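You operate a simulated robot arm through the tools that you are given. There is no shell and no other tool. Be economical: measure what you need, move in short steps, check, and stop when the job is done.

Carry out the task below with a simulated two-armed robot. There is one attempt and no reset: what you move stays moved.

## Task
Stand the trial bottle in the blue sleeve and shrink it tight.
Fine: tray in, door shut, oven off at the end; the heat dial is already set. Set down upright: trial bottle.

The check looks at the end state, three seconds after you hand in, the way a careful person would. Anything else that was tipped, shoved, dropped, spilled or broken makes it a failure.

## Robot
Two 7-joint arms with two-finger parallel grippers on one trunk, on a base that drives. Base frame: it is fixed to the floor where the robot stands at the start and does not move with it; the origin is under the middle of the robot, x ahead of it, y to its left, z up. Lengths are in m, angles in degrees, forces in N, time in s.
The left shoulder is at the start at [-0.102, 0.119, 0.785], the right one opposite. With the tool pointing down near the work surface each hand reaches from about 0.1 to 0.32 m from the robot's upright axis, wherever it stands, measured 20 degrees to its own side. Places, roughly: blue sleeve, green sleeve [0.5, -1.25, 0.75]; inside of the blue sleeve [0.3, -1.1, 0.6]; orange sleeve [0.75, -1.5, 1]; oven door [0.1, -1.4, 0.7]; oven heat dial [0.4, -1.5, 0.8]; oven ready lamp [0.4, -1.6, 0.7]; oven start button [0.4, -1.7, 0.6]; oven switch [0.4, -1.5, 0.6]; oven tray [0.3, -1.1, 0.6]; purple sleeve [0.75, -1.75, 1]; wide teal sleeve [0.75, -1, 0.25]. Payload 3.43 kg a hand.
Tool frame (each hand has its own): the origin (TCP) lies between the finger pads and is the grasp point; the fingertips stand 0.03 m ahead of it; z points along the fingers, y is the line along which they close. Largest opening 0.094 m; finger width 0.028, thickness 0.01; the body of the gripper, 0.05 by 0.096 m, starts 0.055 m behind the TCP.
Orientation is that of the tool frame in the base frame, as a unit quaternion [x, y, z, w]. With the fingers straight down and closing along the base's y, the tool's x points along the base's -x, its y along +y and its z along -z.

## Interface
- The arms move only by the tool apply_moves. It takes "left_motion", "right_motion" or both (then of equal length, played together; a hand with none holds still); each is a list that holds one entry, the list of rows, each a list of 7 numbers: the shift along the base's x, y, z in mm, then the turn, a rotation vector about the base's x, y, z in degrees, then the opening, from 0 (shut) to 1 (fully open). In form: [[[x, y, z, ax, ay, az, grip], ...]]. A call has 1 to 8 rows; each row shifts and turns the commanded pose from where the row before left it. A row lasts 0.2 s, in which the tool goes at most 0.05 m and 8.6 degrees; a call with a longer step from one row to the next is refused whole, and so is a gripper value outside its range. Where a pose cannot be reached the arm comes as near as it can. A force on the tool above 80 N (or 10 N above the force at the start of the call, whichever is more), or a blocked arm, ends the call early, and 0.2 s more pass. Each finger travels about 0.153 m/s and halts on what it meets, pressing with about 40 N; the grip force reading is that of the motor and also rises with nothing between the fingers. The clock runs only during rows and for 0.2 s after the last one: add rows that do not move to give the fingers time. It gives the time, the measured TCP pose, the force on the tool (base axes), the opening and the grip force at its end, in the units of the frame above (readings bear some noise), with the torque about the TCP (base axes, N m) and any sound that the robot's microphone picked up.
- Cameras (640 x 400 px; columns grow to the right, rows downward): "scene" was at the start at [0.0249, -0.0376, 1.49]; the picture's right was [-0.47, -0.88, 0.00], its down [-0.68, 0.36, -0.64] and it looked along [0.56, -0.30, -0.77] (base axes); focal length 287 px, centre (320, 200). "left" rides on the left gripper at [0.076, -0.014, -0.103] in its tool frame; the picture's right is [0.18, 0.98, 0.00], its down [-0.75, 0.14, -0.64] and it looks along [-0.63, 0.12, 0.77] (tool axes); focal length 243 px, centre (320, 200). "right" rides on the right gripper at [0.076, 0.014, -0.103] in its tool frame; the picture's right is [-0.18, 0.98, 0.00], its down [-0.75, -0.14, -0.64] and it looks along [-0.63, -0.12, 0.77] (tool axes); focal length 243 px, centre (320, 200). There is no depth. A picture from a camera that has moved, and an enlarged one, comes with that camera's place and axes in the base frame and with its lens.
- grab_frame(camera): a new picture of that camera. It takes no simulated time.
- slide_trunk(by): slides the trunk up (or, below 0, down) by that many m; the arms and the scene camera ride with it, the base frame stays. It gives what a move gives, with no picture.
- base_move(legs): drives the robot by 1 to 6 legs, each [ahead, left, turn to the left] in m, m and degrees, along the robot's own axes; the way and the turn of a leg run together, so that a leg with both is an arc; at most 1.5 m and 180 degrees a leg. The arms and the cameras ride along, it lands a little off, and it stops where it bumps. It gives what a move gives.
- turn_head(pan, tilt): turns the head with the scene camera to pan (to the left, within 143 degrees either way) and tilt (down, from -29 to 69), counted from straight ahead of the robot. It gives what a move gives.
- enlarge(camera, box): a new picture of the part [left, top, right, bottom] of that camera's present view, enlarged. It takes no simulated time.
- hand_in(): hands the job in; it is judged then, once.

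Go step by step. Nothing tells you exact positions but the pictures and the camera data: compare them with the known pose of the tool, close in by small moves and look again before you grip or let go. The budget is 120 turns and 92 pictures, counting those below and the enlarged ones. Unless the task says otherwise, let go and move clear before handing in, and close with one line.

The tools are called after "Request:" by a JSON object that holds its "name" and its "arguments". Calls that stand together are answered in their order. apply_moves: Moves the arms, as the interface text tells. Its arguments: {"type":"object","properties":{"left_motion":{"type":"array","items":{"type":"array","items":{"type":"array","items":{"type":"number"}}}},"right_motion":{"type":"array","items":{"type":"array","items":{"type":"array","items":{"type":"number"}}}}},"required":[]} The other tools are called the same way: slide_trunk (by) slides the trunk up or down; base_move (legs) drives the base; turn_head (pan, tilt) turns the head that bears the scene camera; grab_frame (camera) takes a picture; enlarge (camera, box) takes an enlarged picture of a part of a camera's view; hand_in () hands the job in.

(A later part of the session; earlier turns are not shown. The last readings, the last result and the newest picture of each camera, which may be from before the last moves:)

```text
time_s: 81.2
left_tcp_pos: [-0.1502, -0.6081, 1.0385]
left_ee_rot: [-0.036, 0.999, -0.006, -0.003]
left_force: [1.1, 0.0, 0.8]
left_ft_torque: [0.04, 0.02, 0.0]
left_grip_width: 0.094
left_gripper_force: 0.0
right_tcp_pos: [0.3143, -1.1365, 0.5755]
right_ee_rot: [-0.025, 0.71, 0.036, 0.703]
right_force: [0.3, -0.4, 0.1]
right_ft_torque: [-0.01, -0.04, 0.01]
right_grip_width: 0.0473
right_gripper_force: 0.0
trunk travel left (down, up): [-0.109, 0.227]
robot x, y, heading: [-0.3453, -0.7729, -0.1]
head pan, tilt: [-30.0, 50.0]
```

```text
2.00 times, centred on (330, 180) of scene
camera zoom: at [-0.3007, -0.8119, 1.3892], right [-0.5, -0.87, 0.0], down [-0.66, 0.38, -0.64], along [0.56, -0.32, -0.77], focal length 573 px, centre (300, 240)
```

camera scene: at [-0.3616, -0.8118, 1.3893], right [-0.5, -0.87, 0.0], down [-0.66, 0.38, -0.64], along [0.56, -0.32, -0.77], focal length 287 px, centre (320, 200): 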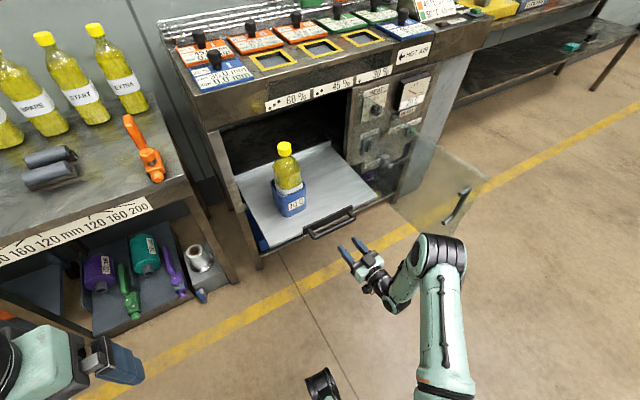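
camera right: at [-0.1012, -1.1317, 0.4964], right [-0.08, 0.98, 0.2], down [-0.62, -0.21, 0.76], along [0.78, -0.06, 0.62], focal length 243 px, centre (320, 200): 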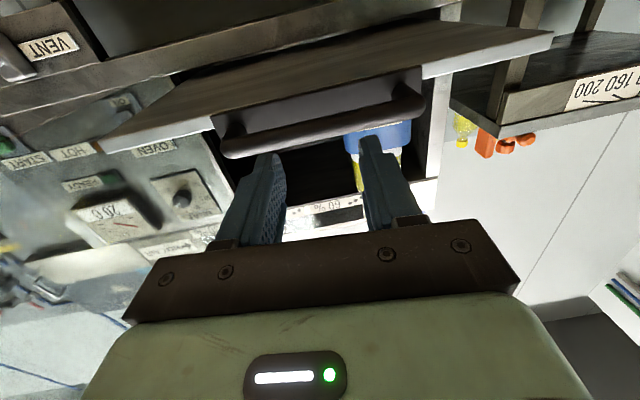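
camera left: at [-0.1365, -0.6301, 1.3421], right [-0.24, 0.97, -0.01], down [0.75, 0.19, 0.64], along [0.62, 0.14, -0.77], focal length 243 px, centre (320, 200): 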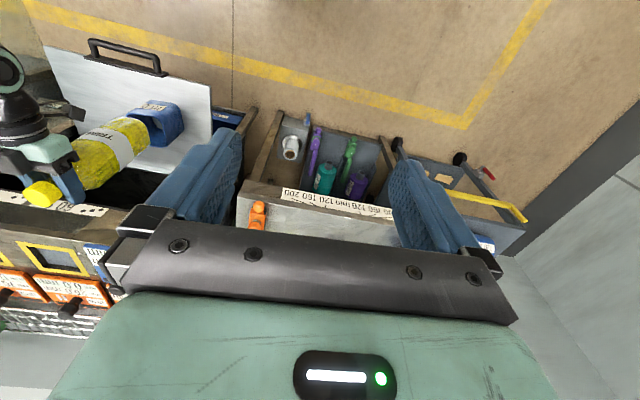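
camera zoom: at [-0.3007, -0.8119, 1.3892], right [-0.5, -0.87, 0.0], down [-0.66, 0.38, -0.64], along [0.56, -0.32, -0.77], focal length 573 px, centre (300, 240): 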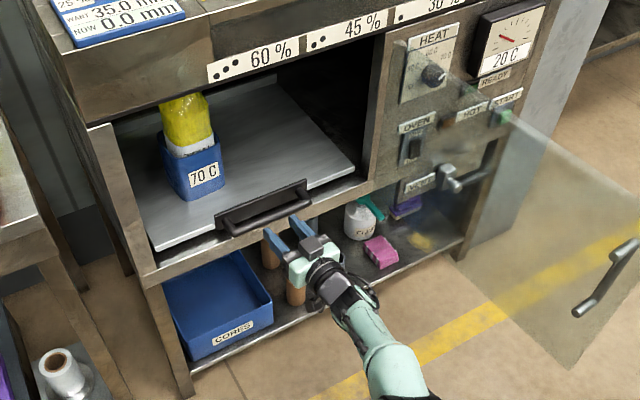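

Request:
{"name": "enlarge", "arguments": {"camera": "scene", "box": [280, 150, 370, 240]}}

Request:
{"name": "grab_frame", "arguments": {"camera": "right"}}

```text
4.44 times, centred on (325, 195) of scene
camera zoom: at [-0.3007, -0.8119, 1.3892], right [-0.5, -0.87, 0.0], down [-0.66, 0.38, -0.64], along [0.56, -0.32, -0.77], focal length 1274 px, centre (298, 222)
```

zoom: 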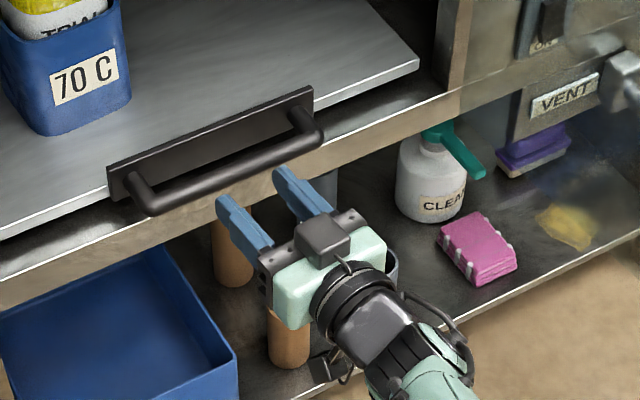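

```text
28 pictures are left
camera right: at [0.2109, -1.13, 0.499], right [-0.08, 0.98, 0.2], down [-0.62, -0.21, 0.76], along [0.78, -0.06, 0.62], focal length 243 px, centre (320, 200)
```

right: 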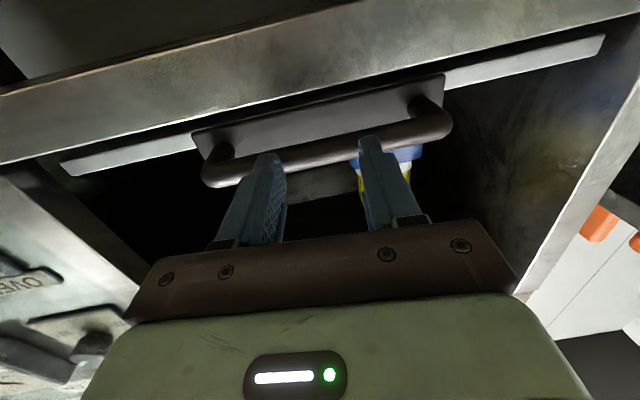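

Bar is just at the front plane now. Raise the fingers 8 mm for clearance over the rail and push on.

Request:
{"name": "apply_moves", "arguments": {"right_motion": [[[-10, 0, 8, 0, 0, 0, 0.5], [0, 0, 0, 0, 0, 0, 0.5]]]}}

Request:
{"name": "base_move", "arguments": {"legs": [[0.03, 0, 0], [0.03, 0, 0]]}}

Request:
{"name": "enlarge", "arguments": {"camera": "scene", "box": [220, 80, 440, 280]}}

```text
time_s: 81.8
left_tcp_pos: [-0.1494, -0.6082, 1.04]
left_ee_rot: [-0.037, 0.999, -0.006, -0.001]
left_force: [0.3, 0.4, 0.3]
left_ft_torque: [-0.01, 0.02, -0.01]
left_grip_width: 0.0937
left_gripper_force: 0.1
right_tcp_pos: [0.305, -1.1363, 0.5853]
right_ee_rot: [-0.025, 0.709, 0.035, 0.704]
right_force: [0.5, 0.7, 0.3]
right_ft_torque: [0.02, 0.02, -0.01]
right_grip_width: 0.047
right_gripper_force: 0.0
trunk travel left (down, up): [-0.109, 0.227]
robot x, y, heading: [-0.3398, -0.7762, 0.3]
head pan, tilt: [-30.0, 50.0]
```

```text
time_s: 83.0
left_tcp_pos: [-0.0906, -0.6079, 1.039]
left_ee_rot: [-0.036, 0.999, -0.006, -0.002]
left_force: [0.4, -0.7, 0.0]
left_ft_torque: [0.0, 0.05, 0.0]
left_grip_width: 0.094
left_gripper_force: 0.0
right_tcp_pos: [0.366, -1.136, 0.5853]
right_ee_rot: [-0.026, 0.71, 0.037, 0.703]
right_force: [-0.4, -0.6, 0.2]
right_ft_torque: [0.0, -0.01, 0.03]
right_grip_width: 0.0471
right_gripper_force: 0.1
trunk travel left (down, up): [-0.109, 0.227]
robot x, y, heading: [-0.2845, -0.7718, 0.2]
head pan, tilt: [-30.0, 50.0]
```

```text
2.00 times, centred on (330, 180) of scene
camera zoom: at [-0.2408, -0.8117, 1.3892], right [-0.5, -0.87, 0.0], down [-0.66, 0.38, -0.64], along [0.56, -0.32, -0.77], focal length 573 px, centre (300, 240)
```

zoom: 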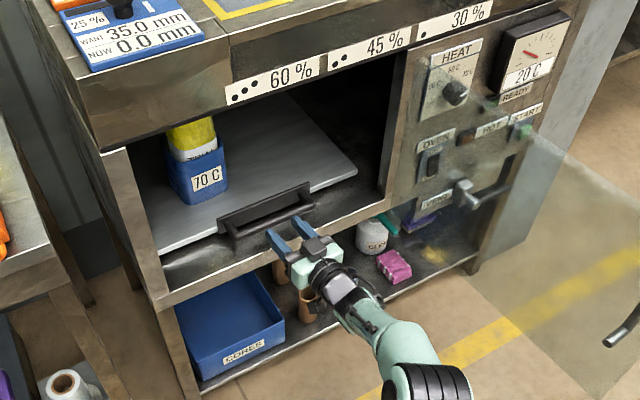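

Tray front is inside now. Push further until it stops.

Request:
{"name": "base_move", "arguments": {"legs": [[0.03, 0, 0]]}}

Request:
{"name": "enlarge", "arguments": {"camera": "scene", "box": [220, 80, 440, 280]}}

```text
time_s: 83.9
left_tcp_pos: [-0.0678, -0.6069, 1.0392]
left_ee_rot: [-0.035, 0.999, -0.007, -0.001]
left_force: [0.0, -0.3, 0.8]
left_ft_torque: [-0.01, 0.01, -0.01]
left_grip_width: 0.094
left_gripper_force: 0.0
right_tcp_pos: [0.3853, -1.1397, 0.5868]
right_ee_rot: [-0.027, 0.705, 0.034, 0.708]
right_force: [-17.8, 6.5, 5.9]
right_ft_torque: [-0.15, -0.13, -0.27]
right_grip_width: 0.0419
right_gripper_force: 0.1
trunk travel left (down, up): [-0.109, 0.227]
robot x, y, heading: [-0.2606, -0.7714, 0.2]
head pan, tilt: [-30.0, 50.0]
stopped in leg 1: the force on the tool passed its limit at 117 N (the readings are from after the stop); the commanded pose is now the measured one
```

```text
2.00 times, centred on (330, 180) of scene
camera zoom: at [-0.2205, -0.8107, 1.3893], right [-0.5, -0.87, 0.0], down [-0.66, 0.38, -0.64], along [0.56, -0.32, -0.76], focal length 573 px, centre (300, 240)
```

zoom: 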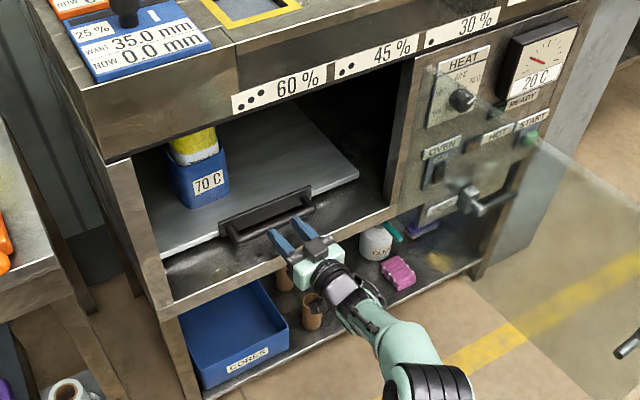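

The tray has reached its stop (117 N). I back the robot off, and raise the hand above door height.

Request:
{"name": "base_move", "arguments": {"legs": [[-0.2, 0, 0]]}}

Request:
{"name": "slide_trunk", "arguments": {"by": 0.2}}

Request:
{"name": "apply_moves", "arguments": {"right_motion": [[[-40, 10, 20, 0, 0, 0, 0.5], [-40, 10, 20, 0, 0, 0, 0.5], [-40, 10, 20, 0, 0, 0, 0.3], [-40, 10, 20, 0, 0, 0, 0], [-30, 0, 35, 0, 0, 0, 0], [-30, 0, 35, 0, 0, 0, 0], [0, 0, 45, 0, 0, 0, 0], [0, 0, 45, 0, 0, 0, 0]]]}}

Request:
{"name": "turn_head", "arguments": {"pan": -75, "tilt": 45}}

Request:
{"name": "grab_frame", "arguments": {"camera": "scene"}}

```text
time_s: 85.5
left_tcp_pos: [-0.2624, -0.6073, 1.0383]
left_ee_rot: [-0.036, 0.999, -0.007, -0.002]
left_force: [0.5, -0.2, 0.0]
left_ft_torque: [0.0, -0.03, 0.04]
left_grip_width: 0.0941
left_gripper_force: 0.1
right_tcp_pos: [0.1922, -1.1392, 0.5858]
right_ee_rot: [-0.027, 0.706, 0.036, 0.707]
right_force: [-1.0, 0.2, 0.4]
right_ft_torque: [-0.04, 0.01, 0.03]
right_grip_width: 0.0472
right_gripper_force: 0.1
trunk travel left (down, up): [-0.109, 0.227]
robot x, y, heading: [-0.4503, -0.7754, -0.0]
head pan, tilt: [-30.0, 50.0]
```

```text
time_s: 87.7
left_tcp_pos: [-0.2622, -0.6077, 1.2388]
left_ee_rot: [-0.037, 0.999, -0.006, -0.002]
left_force: [-0.1, -0.2, 0.1]
left_ft_torque: [-0.03, 0.05, -0.01]
left_grip_width: 0.0942
left_gripper_force: 0.0
right_tcp_pos: [0.1921, -1.1376, 0.7861]
right_ee_rot: [-0.026, 0.706, 0.034, 0.707]
right_force: [-0.3, -0.6, 0.1]
right_ft_torque: [-0.01, 0.02, -0.01]
right_grip_width: 0.0471
right_gripper_force: 0.0
trunk travel left (down, up): [-0.309, 0.027]
robot x, y, heading: [-0.4537, -0.7721, 0.2]
head pan, tilt: [-30.0, 50.0]
```

```text
time_s: 89.5
left_tcp_pos: [-0.2633, -0.6083, 1.2387]
left_ee_rot: [-0.037, 0.999, -0.007, -0.001]
left_force: [-0.1, 0.5, 0.0]
left_ft_torque: [-0.01, 0.01, 0.03]
left_grip_width: 0.0941
left_gripper_force: 0.0
right_tcp_pos: [-0.0292, -1.1008, 1.0276]
right_ee_rot: [-0.027, 0.706, 0.037, 0.706]
right_force: [0.1, 0.0, 0.8]
right_ft_torque: [0.03, 0.02, -0.02]
right_grip_width: 0.0001
right_gripper_force: 33.4
trunk travel left (down, up): [-0.309, 0.027]
robot x, y, heading: [-0.4539, -0.7729, 0.4]
head pan, tilt: [-30.0, 50.0]
```

```text
time_s: 90.6
left_tcp_pos: [-0.261, -0.6081, 1.2387]
left_ee_rot: [-0.037, 0.999, -0.006, -0.002]
left_force: [0.7, 0.2, 0.1]
left_ft_torque: [0.01, 0.02, 0.02]
left_grip_width: 0.094
left_gripper_force: 0.0
right_tcp_pos: [-0.0293, -1.1011, 1.0251]
right_ee_rot: [-0.026, 0.706, 0.036, 0.707]
right_force: [-0.1, -0.9, -0.2]
right_ft_torque: [0.03, 0.02, -0.01]
right_grip_width: 0.0
right_gripper_force: 32.6
trunk travel left (down, up): [-0.309, 0.027]
robot x, y, heading: [-0.4502, -0.773, 0.0]
head pan, tilt: [-75.0, 45.0]
```

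```text
25 pictures are left
camera scene: at [-0.4768, -0.8521, 1.6018], right [-0.96, -0.26, 0.0], down [-0.19, 0.68, -0.71], along [0.19, -0.68, -0.71], focal length 287 px, centre (320, 200)
```

scene: 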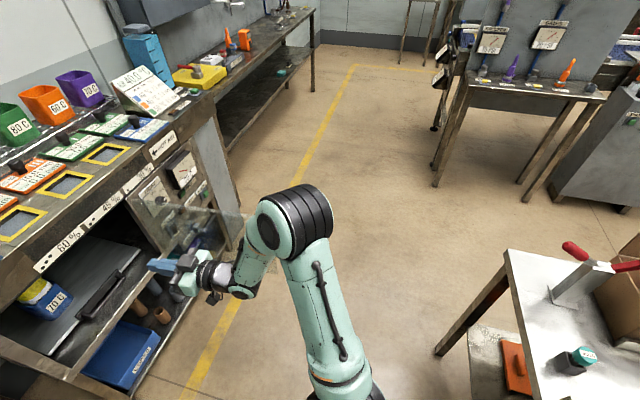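

The door still stands open along y≈-1.41 with room to work around it. I raise the hand over door height and drive right, so the right hand comes down on the door's far side.

Request:
{"name": "apply_moves", "arguments": {"right_motion": [[[0, 0, 40, 0, 0, 0, 0], [0, 0, 40, 0, 0, 0, 0], [0, 0, 0, 0, 0, 0, 0]]]}}

Request:
{"name": "base_move", "arguments": {"legs": [[0, -0.42, 0]]}}

Request:
{"name": "turn_head", "arguments": {"pan": -40, "tilt": 50}}

Request:
{"name": "grab_frame", "arguments": {"camera": "scene"}}

```text
time_s: 91.4
left_tcp_pos: [-0.2605, -0.6087, 1.239]
left_ee_rot: [-0.036, 0.999, -0.006, -0.001]
left_force: [0.4, -0.4, 0.5]
left_ft_torque: [0.02, 0.04, 0.0]
left_grip_width: 0.0941
left_gripper_force: 0.1
right_tcp_pos: [-0.0279, -1.1015, 1.1055]
right_ee_rot: [-0.026, 0.707, 0.034, 0.706]
right_force: [0.8, 1.4, 0.1]
right_ft_torque: [-0.03, -0.07, 0.0]
right_grip_width: 0.0002
right_gripper_force: 32.6
trunk travel left (down, up): [-0.309, 0.027]
robot x, y, heading: [-0.4517, -0.7755, 0.2]
head pan, tilt: [-75.0, 45.0]
```

```text
time_s: 95.8
left_tcp_pos: [-0.2602, -1.0452, 1.239]
left_ee_rot: [-0.035, 0.999, -0.006, -0.002]
left_force: [0.7, 0.4, 0.6]
left_ft_torque: [-0.01, 0.01, 0.0]
left_grip_width: 0.0942
left_gripper_force: 0.1
right_tcp_pos: [-0.0286, -1.5388, 1.1043]
right_ee_rot: [-0.026, 0.706, 0.035, 0.707]
right_force: [0.4, 0.0, -0.2]
right_ft_torque: [0.03, -0.01, 0.0]
right_grip_width: 0.0
right_gripper_force: 33.3
trunk travel left (down, up): [-0.309, 0.027]
robot x, y, heading: [-0.4512, -1.2097, -0.0]
head pan, tilt: [-75.0, 45.0]
```

```text
time_s: 96.8
left_tcp_pos: [-0.2604, -1.0451, 1.2384]
left_ee_rot: [-0.034, 0.999, -0.007, -0.001]
left_force: [-0.5, -0.4, 0.6]
left_ft_torque: [-0.01, 0.01, 0.0]
left_grip_width: 0.0941
left_gripper_force: 0.0
right_tcp_pos: [-0.029, -1.5402, 1.1045]
right_ee_rot: [-0.026, 0.706, 0.034, 0.707]
right_force: [0.4, -0.5, 0.1]
right_ft_torque: [-0.03, 0.01, -0.01]
right_grip_width: 0.0
right_gripper_force: 32.9
trunk travel left (down, up): [-0.309, 0.027]
robot x, y, heading: [-0.4542, -1.2103, 0.0]
head pan, tilt: [-40.0, 50.0]
```

```text
24 pictures are left
camera scene: at [-0.4388, -1.26, 1.5949], right [-0.64, -0.77, 0.0], down [-0.59, 0.49, -0.64], along [0.49, -0.41, -0.77], focal length 287 px, centre (320, 200)
```

scene: 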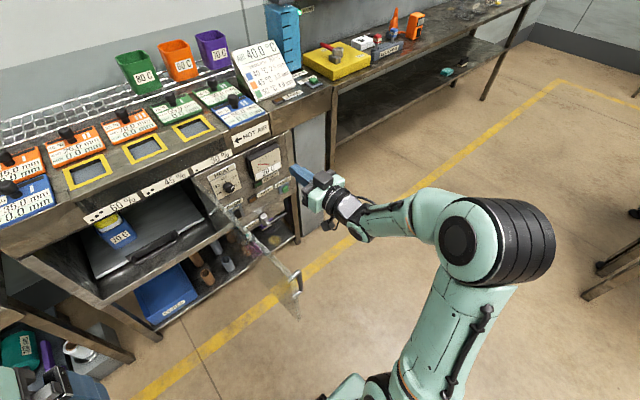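

The door is edge-on in view, the hand beyond it. Lower the hand on its outer side and move it forward.

Request:
{"name": "apply_moves", "arguments": {"right_motion": [[[25, 0, -40, 0, 0, 0, 0], [25, 0, -40, 0, 0, 0, 0], [25, 0, -40, 0, 0, 0, 0], [25, 0, -40, 0, 0, 0, 0], [20, 0, -45, 0, 0, 0, 0], [10, 0, -45, 0, 0, 0, 0], [0, 0, -45, 0, 0, 0, 0], [0, 0, -45, 0, 0, 0, 0]]]}}

Request:
{"name": "grab_frame", "arguments": {"camera": "scene"}}

```text
time_s: 98.6
left_tcp_pos: [-0.2606, -1.0458, 1.2388]
left_ee_rot: [-0.035, 0.999, -0.006, -0.002]
left_force: [-0.4, -0.1, 0.4]
left_ft_torque: [0.01, 0.02, 0.01]
left_grip_width: 0.0942
left_gripper_force: 0.2
right_tcp_pos: [0.1027, -1.5393, 0.765]
right_ee_rot: [-0.025, 0.706, 0.035, 0.707]
right_force: [0.2, -0.1, -0.1]
right_ft_torque: [-0.01, 0.02, 0.0]
right_grip_width: 0.0
right_gripper_force: 33.4
trunk travel left (down, up): [-0.309, 0.027]
robot x, y, heading: [-0.4554, -1.2099, -0.1]
head pan, tilt: [-40.0, 50.0]
```

```text
23 pictures are left
camera scene: at [-0.4384, -1.2604, 1.5949], right [-0.64, -0.77, 0.0], down [-0.59, 0.49, -0.64], along [0.49, -0.41, -0.77], focal length 287 px, centre (320, 200)
```

scene: 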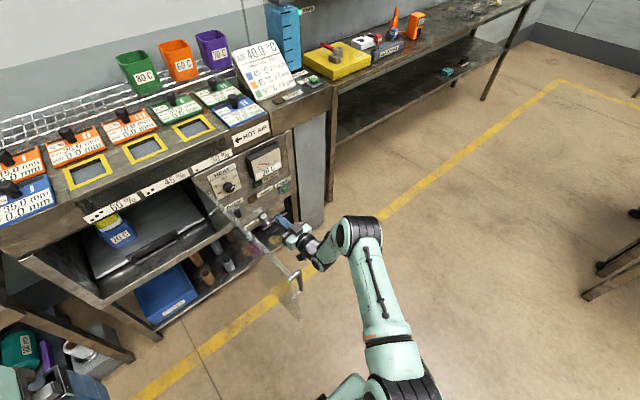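

Now sweep the hand to the left to swing the door.

Request:
{"name": "apply_moves", "arguments": {"right_motion": [[[0, 30, 0, 0, 0, 0, 0], [0, 30, 0, 0, 0, 0, 0], [0, 30, 0, 0, 0, 0, 0], [0, 30, 0, 0, 0, 0, 0], [0, 30, 0, 0, 0, 0, 0], [0, 30, 0, 0, 0, 0, 0], [0, 30, 0, 0, 0, 0, 0], [0, 30, 0, 0, 0, 0, 0]]]}}

Request:
{"name": "grab_frame", "arguments": {"camera": "scene"}}

```text
time_s: 100.4
left_tcp_pos: [-0.2604, -1.0451, 1.2379]
left_ee_rot: [-0.035, 0.999, -0.007, -0.002]
left_force: [-0.2, -0.1, 1.0]
left_ft_torque: [-0.01, 0.01, 0.02]
left_grip_width: 0.094
left_gripper_force: 0.0
right_tcp_pos: [0.0985, -1.2968, 0.7649]
right_ee_rot: [-0.026, 0.706, 0.034, 0.707]
right_force: [0.1, 0.0, -0.6]
right_ft_torque: [0.02, 0.03, 0.01]
right_grip_width: 0.0
right_gripper_force: 32.7
trunk travel left (down, up): [-0.309, 0.027]
robot x, y, heading: [-0.4541, -1.2097, -0.3]
head pan, tilt: [-40.0, 50.0]
```

```text
22 pictures are left
camera scene: at [-0.4386, -1.2593, 1.595], right [-0.64, -0.77, 0.0], down [-0.59, 0.49, -0.64], along [0.49, -0.41, -0.77], focal length 287 px, centre (320, 200)
```

scene: 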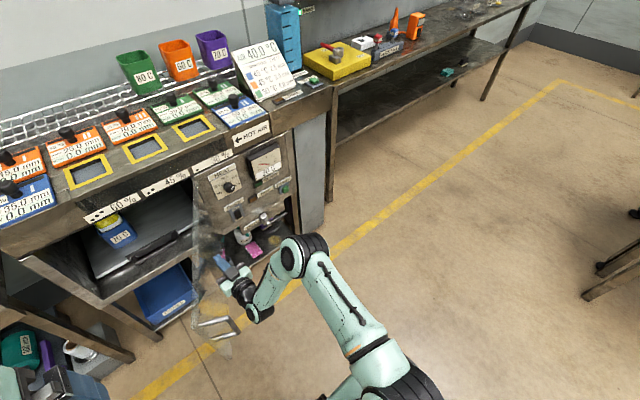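

The door swings freely. Continue along its arc.

Request:
{"name": "apply_moves", "arguments": {"right_motion": [[[0, 30, 0, 0, 0, 0, 0], [0, 30, 0, 0, 0, 0, 0], [0, 30, 0, 0, 0, 0, 0], [10, 30, 0, 0, 0, 0, 0], [20, 20, 0, 0, 0, 0, 0], [25, 15, 0, 0, 0, 0, 0], [30, 10, 0, 0, 0, 0, 0], [30, 5, 0, 0, 0, 0, 0]]]}}

Request:
{"name": "grab_frame", "arguments": {"camera": "scene"}}

```text
time_s: 102.2
left_tcp_pos: [-0.2608, -1.046, 1.2376]
left_ee_rot: [-0.035, 0.999, -0.007, -0.001]
left_force: [0.1, 0.2, 0.0]
left_ft_torque: [0.01, -0.01, 0.02]
left_grip_width: 0.0942
left_gripper_force: 0.1
right_tcp_pos: [0.2179, -1.129, 0.7653]
right_ee_rot: [-0.025, 0.707, 0.035, 0.706]
right_force: [0.5, -0.6, -0.2]
right_ft_torque: [0.01, 0.03, 0.03]
right_grip_width: 0.0002
right_gripper_force: 32.9
trunk travel left (down, up): [-0.309, 0.027]
robot x, y, heading: [-0.4545, -1.2083, -0.0]
head pan, tilt: [-40.0, 50.0]
```

```text
21 pictures are left
camera scene: at [-0.4388, -1.2596, 1.5949], right [-0.64, -0.77, 0.0], down [-0.59, 0.49, -0.64], along [0.49, -0.41, -0.77], focal length 287 px, centre (320, 200)
```

scene: 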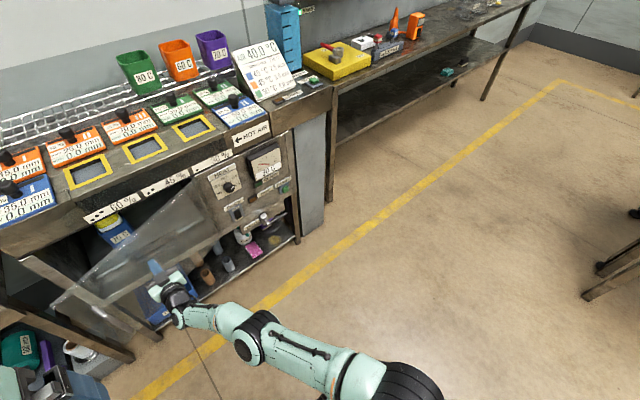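

Nearly there; push straight ahead to shut it.

Request:
{"name": "apply_moves", "arguments": {"right_motion": [[[18, 0, 0, 0, 0, 0, 0], [18, 0, 0, 0, 0, 0, 0], [18, 0, 0, 0, 0, 0, 0], [18, 0, 0, 0, 0, 0, 0], [15, 0, 0, 0, 0, 0, 0], [12, 0, 0, 0, 0, 0, 0], [10, 0, 0, 0, 0, 0, 0], [0, 0, 0, 0, 0, 0, 0]]]}}

Request:
{"name": "grab_frame", "arguments": {"camera": "scene"}}

```text
time_s: 104.0
left_tcp_pos: [-0.2603, -1.0452, 1.2393]
left_ee_rot: [-0.036, 0.999, -0.006, -0.002]
left_force: [-0.7, 0.5, -0.3]
left_ft_torque: [0.01, 0.01, -0.03]
left_grip_width: 0.094
left_gripper_force: 0.1
right_tcp_pos: [0.2421, -1.1517, 0.7909]
right_ee_rot: [-0.025, 0.706, 0.033, 0.707]
right_force: [-0.2, -0.1, 0.3]
right_ft_torque: [0.0, -0.02, -0.01]
right_grip_width: 0.0
right_gripper_force: 33.0
right hand out of reach, approached as far as the arm can: row 1, 2, 3, 4, 5, 6, 7
trunk travel left (down, up): [-0.309, 0.027]
robot x, y, heading: [-0.4515, -1.212, -0.1]
head pan, tilt: [-40.0, 50.0]
```

```text
20 pictures are left
camera scene: at [-0.4388, -1.26, 1.5949], right [-0.64, -0.77, 0.0], down [-0.59, 0.49, -0.64], along [0.49, -0.41, -0.77], focal length 287 px, centre (320, 200)
```

scene: 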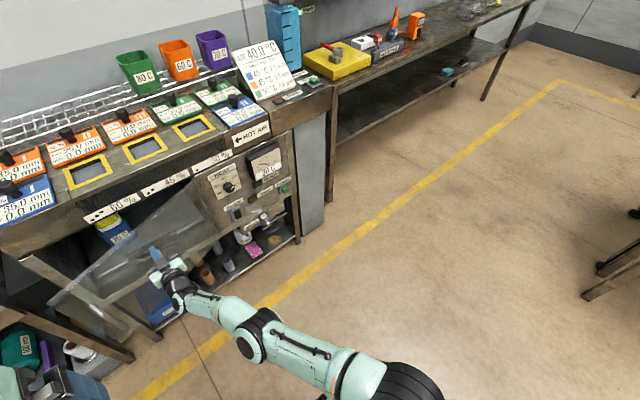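

Out of arm reach; drive the base ahead in small legs to finish.

Request:
{"name": "base_move", "arguments": {"legs": [[0.05, 0, 0], [0.04, 0, 0], [0.03, 0, 0]]}}

Request:
{"name": "grab_frame", "arguments": {"camera": "scene"}}

```text
time_s: 105.5
left_tcp_pos: [-0.1695, -1.0466, 1.237]
left_ee_rot: [-0.035, 0.999, -0.006, -0.004]
left_force: [0.3, 0.4, -0.9]
left_ft_torque: [0.01, 0.0, -0.03]
left_grip_width: 0.0941
left_gripper_force: 0.2
right_tcp_pos: [0.3284, -1.1502, 0.7905]
right_ee_rot: [-0.024, 0.702, 0.031, 0.712]
right_force: [-0.1, -0.3, 1.0]
right_ft_torque: [0.0, 0.01, -0.03]
right_grip_width: 0.0
right_gripper_force: 32.6
trunk travel left (down, up): [-0.309, 0.027]
robot x, y, heading: [-0.3667, -1.208, -0.4]
head pan, tilt: [-40.0, 50.0]
stopped in leg 2: the force on the tool passed its limit at 222 N (the readings are from after the stop); the commanded pose is now the measured one
```

```text
19 pictures are left
camera scene: at [-0.3494, -1.2604, 1.595], right [-0.65, -0.76, 0.0], down [-0.59, 0.49, -0.64], along [0.49, -0.41, -0.77], focal length 287 px, centre (320, 200)
```

scene: 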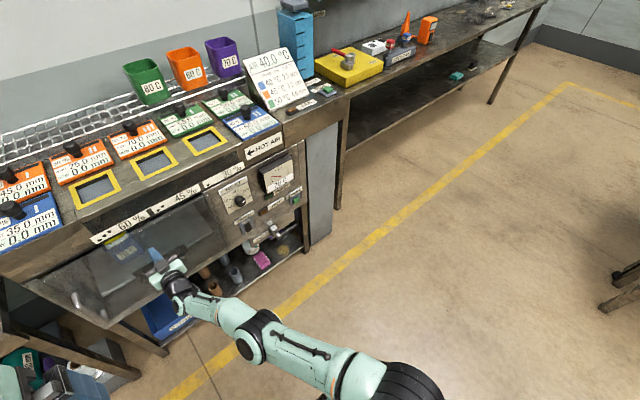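

The door appears shut. Back off a little and look at the panel closely.

Request:
{"name": "base_move", "arguments": {"legs": [[-0.1, 0, 0]]}}

Request:
{"name": "enlarge", "arguments": {"camera": "scene", "box": [190, 140, 330, 260]}}

Request:
{"name": "enlarge", "arguments": {"camera": "scene", "box": [20, 170, 260, 330]}}

```text
time_s: 106.7
left_tcp_pos: [-0.27, -1.0456, 1.2382]
left_ee_rot: [-0.034, 0.999, -0.006, -0.003]
left_force: [-0.2, -0.4, 0.4]
left_ft_torque: [0.0, 0.01, -0.02]
left_grip_width: 0.0941
left_gripper_force: 0.1
right_tcp_pos: [0.229, -1.1511, 0.7906]
right_ee_rot: [-0.024, 0.702, 0.03, 0.711]
right_force: [0.2, 0.4, 0.0]
right_ft_torque: [0.0, 0.01, -0.04]
right_grip_width: 0.0
right_gripper_force: 33.2
trunk travel left (down, up): [-0.309, 0.027]
robot x, y, heading: [-0.4623, -1.211, -0.2]
head pan, tilt: [-40.0, 50.0]
```

```text
3.33 times, centred on (260, 200) of scene
camera zoom: at [-0.4492, -1.2595, 1.5951], right [-0.65, -0.76, 0.0], down [-0.58, 0.5, -0.64], along [0.49, -0.42, -0.77], focal length 956 px, centre (520, 200)
```

zoom: 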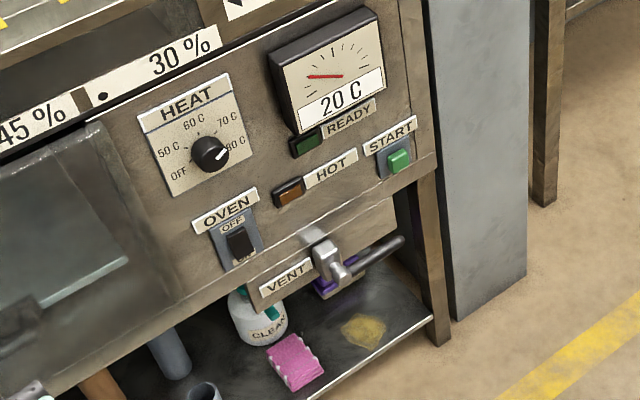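

```text
2.50 times, centred on (140, 250) of scene
camera zoom: at [-0.4492, -1.2595, 1.5951], right [-0.65, -0.76, 0.0], down [-0.58, 0.5, -0.64], along [0.49, -0.42, -0.77], focal length 717 px, centre (770, 75)
```

zoom: 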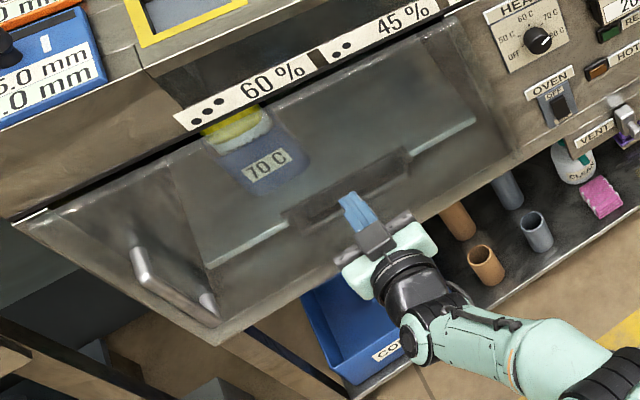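

Door is shut flush; panel: OVEN switch (OFF up/ON down) near (0.36, −1.474, 0.61), START near (0.36, −1.726, 0.59). I bring the right hand in front of the switch.

Request:
{"name": "apply_moves", "arguments": {"right_motion": [[[-40, 0, 0, 0, 0, 0, 0], [-40, -20, 0, 0, 0, 0, 0], [0, -45, 0, 0, 0, 0, 0], [0, -45, 0, 0, 0, 0, 0], [0, -45, 0, 0, 0, 0, 0], [0, -45, 0, 0, 0, 0, 0], [0, -45, 0, 0, 0, 0, 0], [0, -45, 0, 0, 0, 0, 0]]]}}

Request:
{"name": "slide_trunk", "arguments": {"by": -0.18}}

Request:
{"name": "grab_frame", "arguments": {"camera": "right"}}

```text
time_s: 108.5
left_tcp_pos: [-0.2689, -1.0466, 1.2382]
left_ee_rot: [-0.034, 0.999, -0.007, -0.003]
left_force: [-0.1, 0.0, 0.7]
left_ft_torque: [0.05, 0.0, 0.01]
left_grip_width: 0.0942
left_gripper_force: 0.1
right_tcp_pos: [0.1475, -1.4405, 0.7907]
right_ee_rot: [-0.022, 0.701, 0.03, 0.712]
right_force: [-0.5, -0.5, -0.5]
right_ft_torque: [0.02, -0.05, -0.01]
right_grip_width: 0.0
right_gripper_force: 32.8
trunk travel left (down, up): [-0.309, 0.027]
robot x, y, heading: [-0.4626, -1.207, -0.2]
head pan, tilt: [-40.0, 50.0]
```

```text
time_s: 110.5
left_tcp_pos: [-0.2696, -1.0447, 1.0579]
left_ee_rot: [-0.035, 0.999, -0.006, -0.003]
left_force: [-0.4, 0.1, -0.2]
left_ft_torque: [-0.01, -0.02, 0.01]
left_grip_width: 0.0939
left_gripper_force: 0.1
right_tcp_pos: [0.1482, -1.4423, 0.6095]
right_ee_rot: [-0.023, 0.701, 0.03, 0.712]
right_force: [0.2, 0.2, 0.2]
right_ft_torque: [0.03, -0.04, -0.05]
right_grip_width: 0.0001
right_gripper_force: 33.5
trunk travel left (down, up): [-0.129, 0.207]
robot x, y, heading: [-0.4637, -1.2093, -0.6]
head pan, tilt: [-40.0, 50.0]
```

```text
16 pictures are left
camera right: at [0.0463, -1.4345, 0.531], right [-0.08, 0.98, 0.19], down [-0.64, -0.2, 0.74], along [0.76, -0.07, 0.64], focal length 243 px, centre (320, 200)
```

right: 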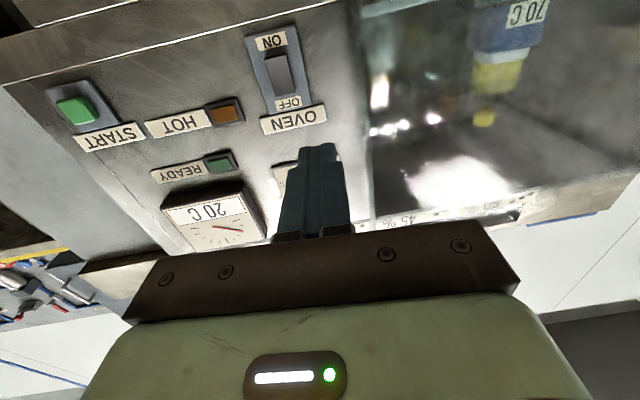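

Rocker at (0.371, −1.476, 0.598), ON side down. I align to its lower half and drive up.

Request:
{"name": "apply_moves", "arguments": {"right_motion": [[[0, -17, -15, 0, 0, 0, 0], [0, -17, -15, 0, 0, 0, 0], [0, 0, 0, 0, 0, 0, 0]]]}}

Request:
{"name": "base_move", "arguments": {"legs": [[0.12, 0, 0]]}}

Request:
{"name": "grab_frame", "arguments": {"camera": "right"}}

```text
time_s: 111.3
left_tcp_pos: [-0.2693, -1.0448, 1.0576]
left_ee_rot: [-0.034, 0.999, -0.007, -0.004]
left_force: [0.3, 0.2, 0.4]
left_ft_torque: [0.03, -0.03, 0.0]
left_grip_width: 0.0939
left_gripper_force: 0.1
right_tcp_pos: [0.1491, -1.4757, 0.583]
right_ee_rot: [-0.023, 0.701, 0.029, 0.712]
right_force: [0.8, 0.0, 0.1]
right_ft_torque: [-0.01, 0.05, -0.02]
right_grip_width: 0.0
right_gripper_force: 33.2
trunk travel left (down, up): [-0.129, 0.207]
robot x, y, heading: [-0.4602, -1.2055, -0.5]
head pan, tilt: [-40.0, 50.0]
```

```text
time_s: 112.5
left_tcp_pos: [-0.1515, -1.0469, 1.0574]
left_ee_rot: [-0.032, 0.999, -0.007, -0.004]
left_force: [0.0, -1.3, -0.1]
left_ft_torque: [-0.03, -0.01, 0.01]
left_grip_width: 0.0941
left_gripper_force: 0.0
right_tcp_pos: [0.2662, -1.4779, 0.5814]
right_ee_rot: [-0.022, 0.701, 0.029, 0.712]
right_force: [0.5, -0.4, -0.3]
right_ft_torque: [-0.01, -0.03, 0.01]
right_grip_width: 0.0
right_gripper_force: 33.6
trunk travel left (down, up): [-0.129, 0.207]
robot x, y, heading: [-0.3531, -1.2085, -0.4]
head pan, tilt: [-40.0, 50.0]
```

```text
15 pictures are left
camera right: at [0.1624, -1.4704, 0.5022], right [-0.07, 0.98, 0.19], down [-0.64, -0.19, 0.74], along [0.76, -0.07, 0.64], focal length 243 px, centre (320, 200)
```

right: 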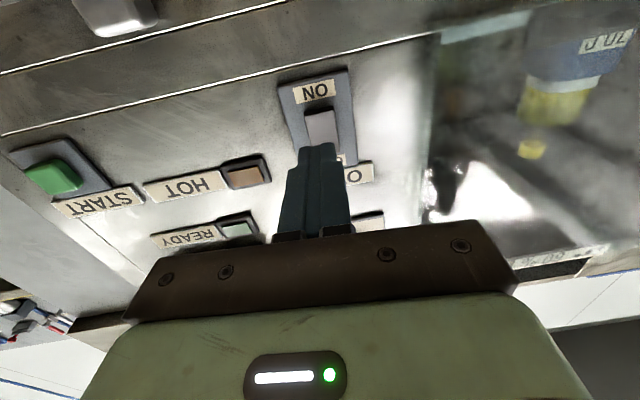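

Finger is lined up with the ON half. Press in slowly.

Request:
{"name": "apply_moves", "arguments": {"right_motion": [[[20, 5, 0, 0, 0, 0, 0], [20, 0, 0, 0, 0, 0, 0], [10, 0, 0, 0, 0, 0, 0], [7, 0, 0, 0, 0, 0, 0], [7, 0, 0, 0, 0, 0, 0], [7, 0, 0, 0, 0, 0, 0], [6, 0, 0, 0, 0, 0, 0]]]}}

```text
time_s: 114.1
left_tcp_pos: [-0.152, -1.0472, 1.0565]
left_ee_rot: [-0.032, 0.999, -0.006, -0.005]
left_force: [-0.9, -0.6, 0.2]
left_ft_torque: [0.01, 0.03, -0.03]
left_grip_width: 0.0939
left_gripper_force: 0.0
right_tcp_pos: [0.3282, -1.4715, 0.5811]
right_ee_rot: [-0.023, 0.702, 0.03, 0.711]
right_force: [0.8, -0.1, 0.5]
right_ft_torque: [0.02, 0.0, -0.01]
right_grip_width: 0.0003
right_gripper_force: 33.7
right hand out of reach, approached as far as the arm can: row 6, 7
trunk travel left (down, up): [-0.129, 0.207]
robot x, y, heading: [-0.3432, -1.2116, -0.1]
head pan, tilt: [-40.0, 50.0]
```

Request:
{"name": "base_move", "arguments": {"legs": [[0.02, 0, 0]]}}

Request:
{"name": "enlarge", "arguments": {"camera": "scene", "box": [190, 140, 330, 260]}}

```text
time_s: 114.9
left_tcp_pos: [-0.1423, -1.046, 1.0576]
left_ee_rot: [-0.032, 0.999, -0.006, -0.002]
left_force: [-0.7, 0.1, 1.1]
left_ft_torque: [-0.02, -0.01, 0.01]
left_grip_width: 0.0943
left_gripper_force: 0.0
right_tcp_pos: [0.335, -1.4715, 0.5816]
right_ee_rot: [-0.026, 0.696, 0.032, 0.717]
right_force: [-22.3, 3.3, 6.1]
right_ft_torque: [-0.12, -0.49, -0.07]
right_grip_width: 0.0002
right_gripper_force: 32.9
trunk travel left (down, up): [-0.129, 0.207]
robot x, y, heading: [-0.3348, -1.2082, -0.5]
head pan, tilt: [-40.0, 50.0]
stopped in leg 1: the force on the tool passed its limit at 147 N (the readings are from after the stop); the commanded pose is now the measured one
```

```text
3.33 times, centred on (260, 200) of scene
camera zoom: at [-0.3118, -1.2599, 1.411], right [-0.65, -0.76, 0.0], down [-0.58, 0.5, -0.64], along [0.49, -0.42, -0.76], focal length 956 px, centre (520, 200)
```

zoom: 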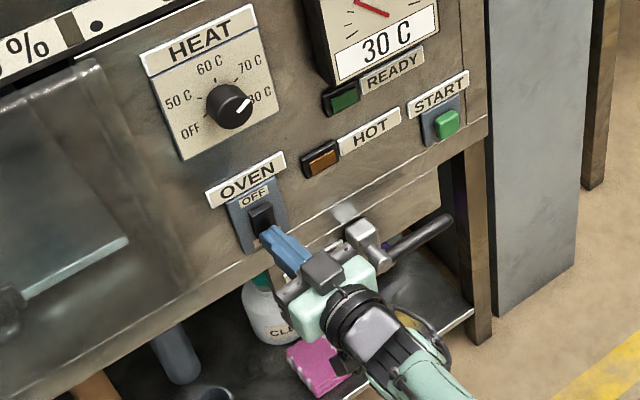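

The gauge has gone to 30 °C: the oven is on. I back off and shift to START while it heats.

Request:
{"name": "base_move", "arguments": {"legs": [[-0.1, 0, 0], [0, -0.255, 0]]}}

Request:
{"name": "grab_frame", "arguments": {"camera": "right"}}

```text
time_s: 118.5
left_tcp_pos: [-0.2423, -1.3024, 1.0568]
left_ee_rot: [-0.034, 0.999, -0.006, -0.004]
left_force: [0.9, -0.6, 0.6]
left_ft_torque: [0.0, 0.03, 0.04]
left_grip_width: 0.0938
left_gripper_force: 0.1
right_tcp_pos: [0.237, -1.725, 0.5789]
right_ee_rot: [-0.027, 0.698, 0.034, 0.715]
right_force: [-0.4, -0.2, -0.7]
right_ft_torque: [0.01, -0.04, -0.01]
right_grip_width: 0.0001
right_gripper_force: 32.8
trunk travel left (down, up): [-0.129, 0.207]
robot x, y, heading: [-0.436, -1.4662, -0.4]
head pan, tilt: [-40.0, 50.0]
```

```text
13 pictures are left
camera right: at [0.1348, -1.7185, 0.4987], right [-0.09, 0.98, 0.19], down [-0.65, -0.2, 0.74], along [0.76, -0.06, 0.65], focal length 243 px, centre (320, 200)
```

right: 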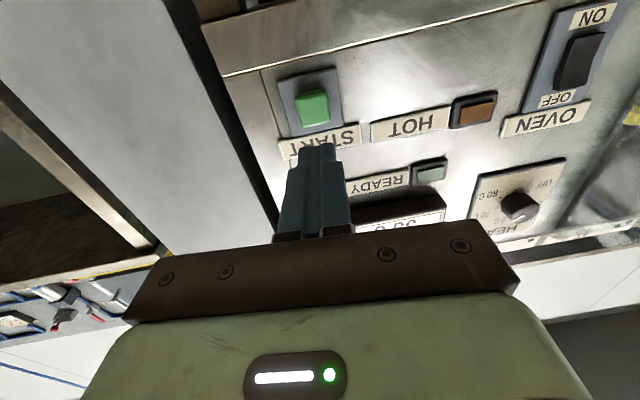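

START is straight ahead of the finger. Check the READY lamp.

Request:
{"name": "enlarge", "arguments": {"camera": "scene", "box": [130, 120, 300, 250]}}

```text
3.08 times, centred on (215, 185) of scene
camera zoom: at [-0.4096, -1.517, 1.411], right [-0.65, -0.76, 0.0], down [-0.58, 0.49, -0.64], along [0.49, -0.42, -0.77], focal length 882 px, centre (643, 246)
```

zoom: 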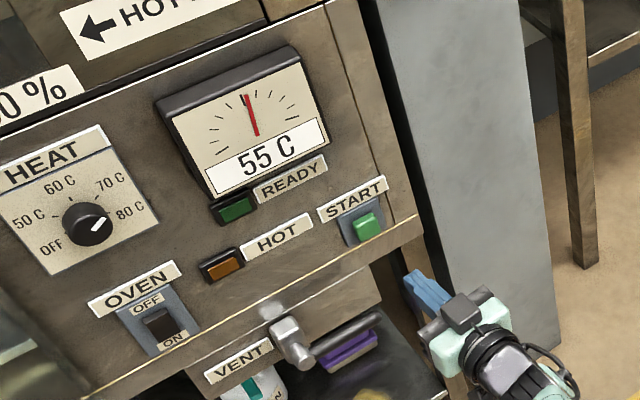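

55 °C and rising. I approach START meanwhile and wait.

Request:
{"name": "base_move", "arguments": {"legs": [[0.06, 0, 0]]}}

Request:
{"name": "apply_moves", "arguments": {"right_motion": [[[0, 0, 0, 0, 0, 0, 0], [0, 0, 0, 0, 0, 0, 0], [0, 0, 0, 0, 0, 0, 0], [0, 0, 0, 0, 0, 0, 0], [0, 0, 0, 0, 0, 0, 0], [0, 0, 0, 0, 0, 0, 0], [0, 0, 0, 0, 0, 0, 0], [0, 0, 0, 0, 0, 0, 0]]]}}

Request:
{"name": "apply_moves", "arguments": {"right_motion": [[[0, 0, 0, 0, 0, 0, 0], [0, 0, 0, 0, 0, 0, 0], [0, 0, 0, 0, 0, 0, 0], [0, 0, 0, 0, 0, 0, 0], [0, 0, 0, 0, 0, 0, 0], [0, 0, 0, 0, 0, 0, 0], [0, 0, 0, 0, 0, 0, 0], [0, 0, 0, 0, 0, 0, 0]]]}}

Request:
{"name": "enlarge", "arguments": {"camera": "scene", "box": [130, 120, 300, 250]}}

```text
time_s: 119.5
left_tcp_pos: [-0.1816, -1.3031, 1.0575]
left_ee_rot: [-0.034, 0.999, -0.006, -0.004]
left_force: [0.8, 0.6, 0.1]
left_ft_torque: [0.01, 0.0, 0.0]
left_grip_width: 0.0941
left_gripper_force: 0.1
right_tcp_pos: [0.2974, -1.7257, 0.5787]
right_ee_rot: [-0.027, 0.698, 0.033, 0.715]
right_force: [0.5, 0.5, 0.2]
right_ft_torque: [0.01, 0.02, -0.02]
right_grip_width: 0.0001
right_gripper_force: 32.9
trunk travel left (down, up): [-0.129, 0.207]
robot x, y, heading: [-0.3772, -1.4658, -0.1]
head pan, tilt: [-40.0, 50.0]
```

```text
time_s: 121.3
left_tcp_pos: [-0.181, -1.3031, 1.0573]
left_ee_rot: [-0.034, 0.999, -0.005, -0.004]
left_force: [-0.3, 0.6, -0.1]
left_ft_torque: [-0.03, -0.02, 0.02]
left_grip_width: 0.094
left_gripper_force: 0.0
right_tcp_pos: [0.2962, -1.7251, 0.5781]
right_ee_rot: [-0.026, 0.697, 0.033, 0.716]
right_force: [-0.5, 0.3, 0.3]
right_ft_torque: [0.0, 0.03, -0.02]
right_grip_width: 0.0002
right_gripper_force: 33.1
trunk travel left (down, up): [-0.129, 0.207]
robot x, y, heading: [-0.3762, -1.4665, -0.4]
head pan, tilt: [-40.0, 50.0]
```

```text
time_s: 123.1
left_tcp_pos: [-0.1804, -1.3019, 1.0579]
left_ee_rot: [-0.035, 0.999, -0.006, -0.004]
left_force: [-0.3, -0.4, -0.1]
left_ft_torque: [0.02, -0.01, 0.02]
left_grip_width: 0.0941
left_gripper_force: 0.1
right_tcp_pos: [0.2968, -1.7255, 0.5785]
right_ee_rot: [-0.026, 0.697, 0.033, 0.716]
right_force: [-0.4, -0.2, 0.0]
right_ft_torque: [0.02, -0.01, 0.03]
right_grip_width: 0.0001
right_gripper_force: 32.9
trunk travel left (down, up): [-0.129, 0.207]
robot x, y, heading: [-0.3775, -1.4676, -0.4]
head pan, tilt: [-40.0, 50.0]
```

```text
3.08 times, centred on (215, 185) of scene
camera zoom: at [-0.3494, -1.5171, 1.411], right [-0.65, -0.76, 0.0], down [-0.58, 0.5, -0.64], along [0.49, -0.42, -0.77], focal length 882 px, centre (643, 246)
```

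zoom: 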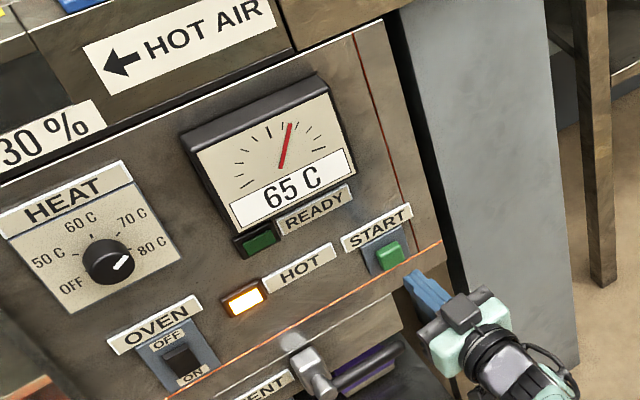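

65 °C, HOT lamp lit, READY not yet. Let me verify the dial's pointer while waiting.

Request:
{"name": "apply_moves", "arguments": {"right_motion": [[[0, 0, 0, 0, 0, 0, 0], [0, 0, 0, 0, 0, 0, 0], [0, 0, 0, 0, 0, 0, 0], [0, 0, 0, 0, 0, 0, 0], [0, 0, 0, 0, 0, 0, 0], [0, 0, 0, 0, 0, 0, 0], [0, 0, 0, 0, 0, 0, 0], [0, 0, 0, 0, 0, 0, 0]]]}}

Request:
{"name": "enlarge", "arguments": {"camera": "scene", "box": [125, 140, 245, 230]}}

```text
time_s: 124.9
left_tcp_pos: [-0.1813, -1.3038, 1.0583]
left_ee_rot: [-0.034, 0.999, -0.006, -0.004]
left_force: [-0.2, 0.1, 0.1]
left_ft_torque: [-0.03, 0.02, -0.02]
left_grip_width: 0.094
left_gripper_force: 0.0
right_tcp_pos: [0.2976, -1.7262, 0.5794]
right_ee_rot: [-0.026, 0.697, 0.033, 0.716]
right_force: [0.4, 0.2, -0.2]
right_ft_torque: [-0.02, 0.02, 0.0]
right_grip_width: 0.0003
right_gripper_force: 32.5
trunk travel left (down, up): [-0.129, 0.207]
robot x, y, heading: [-0.3753, -1.4704, -0.3]
head pan, tilt: [-40.0, 50.0]
```

```text
4.44 times, centred on (185, 185) of scene
camera zoom: at [-0.3494, -1.5171, 1.411], right [-0.65, -0.76, 0.0], down [-0.58, 0.5, -0.64], along [0.49, -0.42, -0.77], focal length 1274 px, centre (920, 267)
```

zoom: 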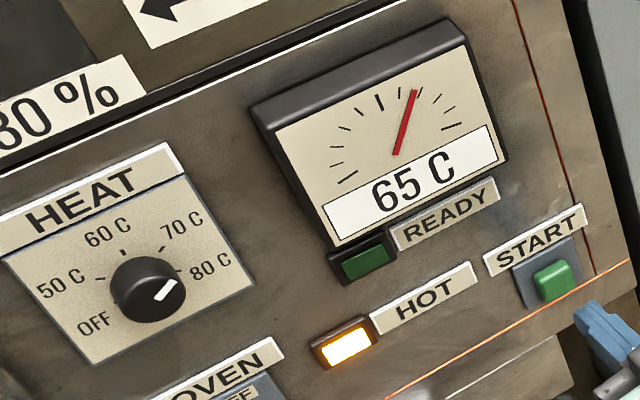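

Dial points around 70–75 °C, consistent with "already set". Wait on.

Request:
{"name": "apply_moves", "arguments": {"right_motion": [[[0, 0, 0, 0, 0, 0, 0], [0, 0, 0, 0, 0, 0, 0], [0, 0, 0, 0, 0, 0, 0], [0, 0, 0, 0, 0, 0, 0], [0, 0, 0, 0, 0, 0, 0], [0, 0, 0, 0, 0, 0, 0], [0, 0, 0, 0, 0, 0, 0], [0, 0, 0, 0, 0, 0, 0]]]}}

Request:
{"name": "apply_moves", "arguments": {"right_motion": [[[0, 0, 0, 0, 0, 0, 0], [0, 0, 0, 0, 0, 0, 0], [0, 0, 0, 0, 0, 0, 0], [0, 0, 0, 0, 0, 0, 0], [0, 0, 0, 0, 0, 0, 0], [0, 0, 0, 0, 0, 0, 0], [0, 0, 0, 0, 0, 0, 0], [0, 0, 0, 0, 0, 0, 0]]]}}

Request:
{"name": "apply_moves", "arguments": {"right_motion": [[[0, 0, 0, 0, 0, 0, 0], [0, 0, 0, 0, 0, 0, 0], [0, 0, 0, 0, 0, 0, 0], [0, 0, 0, 0, 0, 0, 0], [0, 0, 0, 0, 0, 0, 0], [0, 0, 0, 0, 0, 0, 0], [0, 0, 0, 0, 0, 0, 0], [0, 0, 0, 0, 0, 0, 0]]]}}

Request:
{"name": "enlarge", "arguments": {"camera": "scene", "box": [125, 140, 245, 230]}}

```text
time_s: 126.7
left_tcp_pos: [-0.1812, -1.3033, 1.0574]
left_ee_rot: [-0.034, 0.999, -0.006, -0.004]
left_force: [-0.7, -0.3, 1.3]
left_ft_torque: [-0.01, 0.01, 0.01]
left_grip_width: 0.0938
left_gripper_force: 0.1
right_tcp_pos: [0.2973, -1.7256, 0.5795]
right_ee_rot: [-0.026, 0.697, 0.033, 0.716]
right_force: [-0.1, -0.5, 0.5]
right_ft_torque: [0.01, -0.01, 0.04]
right_grip_width: 0.0
right_gripper_force: 33.3
trunk travel left (down, up): [-0.129, 0.207]
robot x, y, heading: [-0.3703, -1.4625, -0.2]
head pan, tilt: [-40.0, 50.0]
```

```text
time_s: 128.5
left_tcp_pos: [-0.1824, -1.3031, 1.0575]
left_ee_rot: [-0.034, 0.999, -0.006, -0.004]
left_force: [0.1, -0.1, 0.6]
left_ft_torque: [0.0, 0.0, -0.01]
left_grip_width: 0.0941
left_gripper_force: 0.1
right_tcp_pos: [0.2967, -1.7248, 0.5795]
right_ee_rot: [-0.027, 0.697, 0.034, 0.716]
right_force: [-0.6, 0.8, 0.3]
right_ft_torque: [-0.02, -0.05, 0.01]
right_grip_width: 0.0002
right_gripper_force: 33.1
trunk travel left (down, up): [-0.129, 0.207]
robot x, y, heading: [-0.378, -1.4683, -0.4]
head pan, tilt: [-40.0, 50.0]
```

```text
time_s: 130.3
left_tcp_pos: [-0.1817, -1.303, 1.057]
left_ee_rot: [-0.035, 0.999, -0.007, -0.004]
left_force: [0.3, 0.0, 0.3]
left_ft_torque: [0.01, -0.03, 0.01]
left_grip_width: 0.094
left_gripper_force: 0.1
right_tcp_pos: [0.2975, -1.7253, 0.5782]
right_ee_rot: [-0.026, 0.698, 0.033, 0.715]
right_force: [-0.2, -0.7, -0.9]
right_ft_torque: [-0.04, 0.0, 0.0]
right_grip_width: 0.0
right_gripper_force: 33.2
trunk travel left (down, up): [-0.129, 0.207]
robot x, y, heading: [-0.3727, -1.4675, -0.4]
head pan, tilt: [-40.0, 50.0]
```

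```text
4.44 times, centred on (185, 185) of scene
camera zoom: at [-0.3494, -1.5171, 1.411], right [-0.65, -0.76, 0.0], down [-0.58, 0.5, -0.64], along [0.49, -0.42, -0.77], focal length 1274 px, centre (920, 267)
```

zoom: 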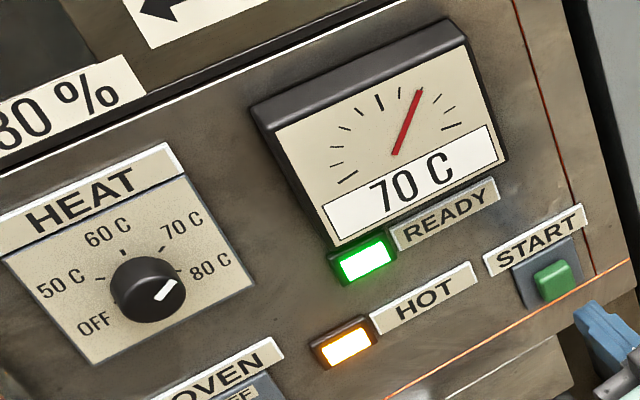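

READY is lit at 70 °C. Press START.

Request:
{"name": "apply_moves", "arguments": {"right_motion": [[[10, 2, 2, 0, 0, 0, 0], [10, 0, 0, 0, 0, 0, 0], [8, 0, 0, 0, 0, 0, 0], [8, 0, 0, 0, 0, 0, 0], [6, 0, 0, 0, 0, 0, 0]]]}}

Request:
{"name": "enlarge", "arguments": {"camera": "scene", "box": [165, 140, 285, 230]}}

```text
time_s: 131.5
left_tcp_pos: [-0.1821, -1.3039, 1.0581]
left_ee_rot: [-0.033, 0.999, -0.006, -0.004]
left_force: [0.6, -0.5, 0.2]
left_ft_torque: [-0.02, -0.02, -0.01]
left_grip_width: 0.094
left_gripper_force: 0.1
right_tcp_pos: [0.2973, -1.7251, 0.5795]
right_ee_rot: [-0.025, 0.697, 0.033, 0.716]
right_force: [-0.3, -0.4, 0.0]
right_ft_torque: [-0.01, -0.01, 0.01]
right_grip_width: 0.0002
right_gripper_force: 33.2
right hand out of reach, approached as far as the arm can: row 1, 2, 3, 4, 5
trunk travel left (down, up): [-0.129, 0.207]
robot x, y, heading: [-0.3768, -1.4645, -0.6]
head pan, tilt: [-40.0, 50.0]
```

```text
4.44 times, centred on (225, 185) of scene
camera zoom: at [-0.3494, -1.5171, 1.411], right [-0.65, -0.76, 0.0], down [-0.58, 0.5, -0.64], along [0.49, -0.42, -0.77], focal length 1274 px, centre (742, 267)
```

zoom: 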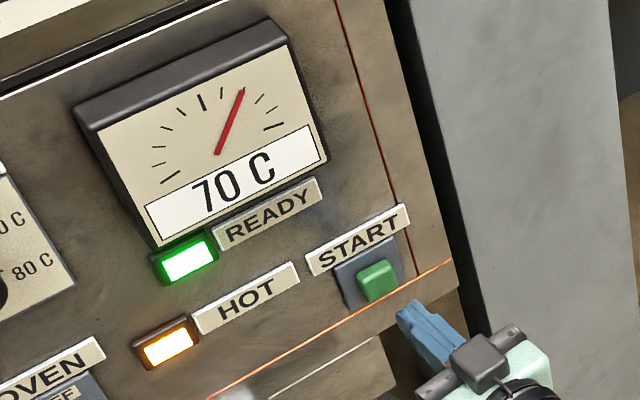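

Out of arm reach; push with the base.

Request:
{"name": "base_move", "arguments": {"legs": [[0.035, 0, 0]]}}

```text
time_s: 132.4
left_tcp_pos: [-0.1452, -1.303, 1.057]
left_ee_rot: [-0.035, 0.999, -0.006, -0.004]
left_force: [-1.1, 0.7, 0.5]
left_ft_torque: [0.04, -0.01, -0.01]
left_grip_width: 0.0941
left_gripper_force: 0.0
right_tcp_pos: [0.334, -1.7251, 0.5801]
right_ee_rot: [-0.027, 0.697, 0.034, 0.715]
right_force: [-2.3, 0.0, -0.7]
right_ft_torque: [0.02, 0.03, -0.05]
right_grip_width: 0.0
right_gripper_force: 32.9
trunk travel left (down, up): [-0.129, 0.207]
robot x, y, heading: [-0.3432, -1.465, -0.2]
head pan, tilt: [-40.0, 50.0]
heard: click
```

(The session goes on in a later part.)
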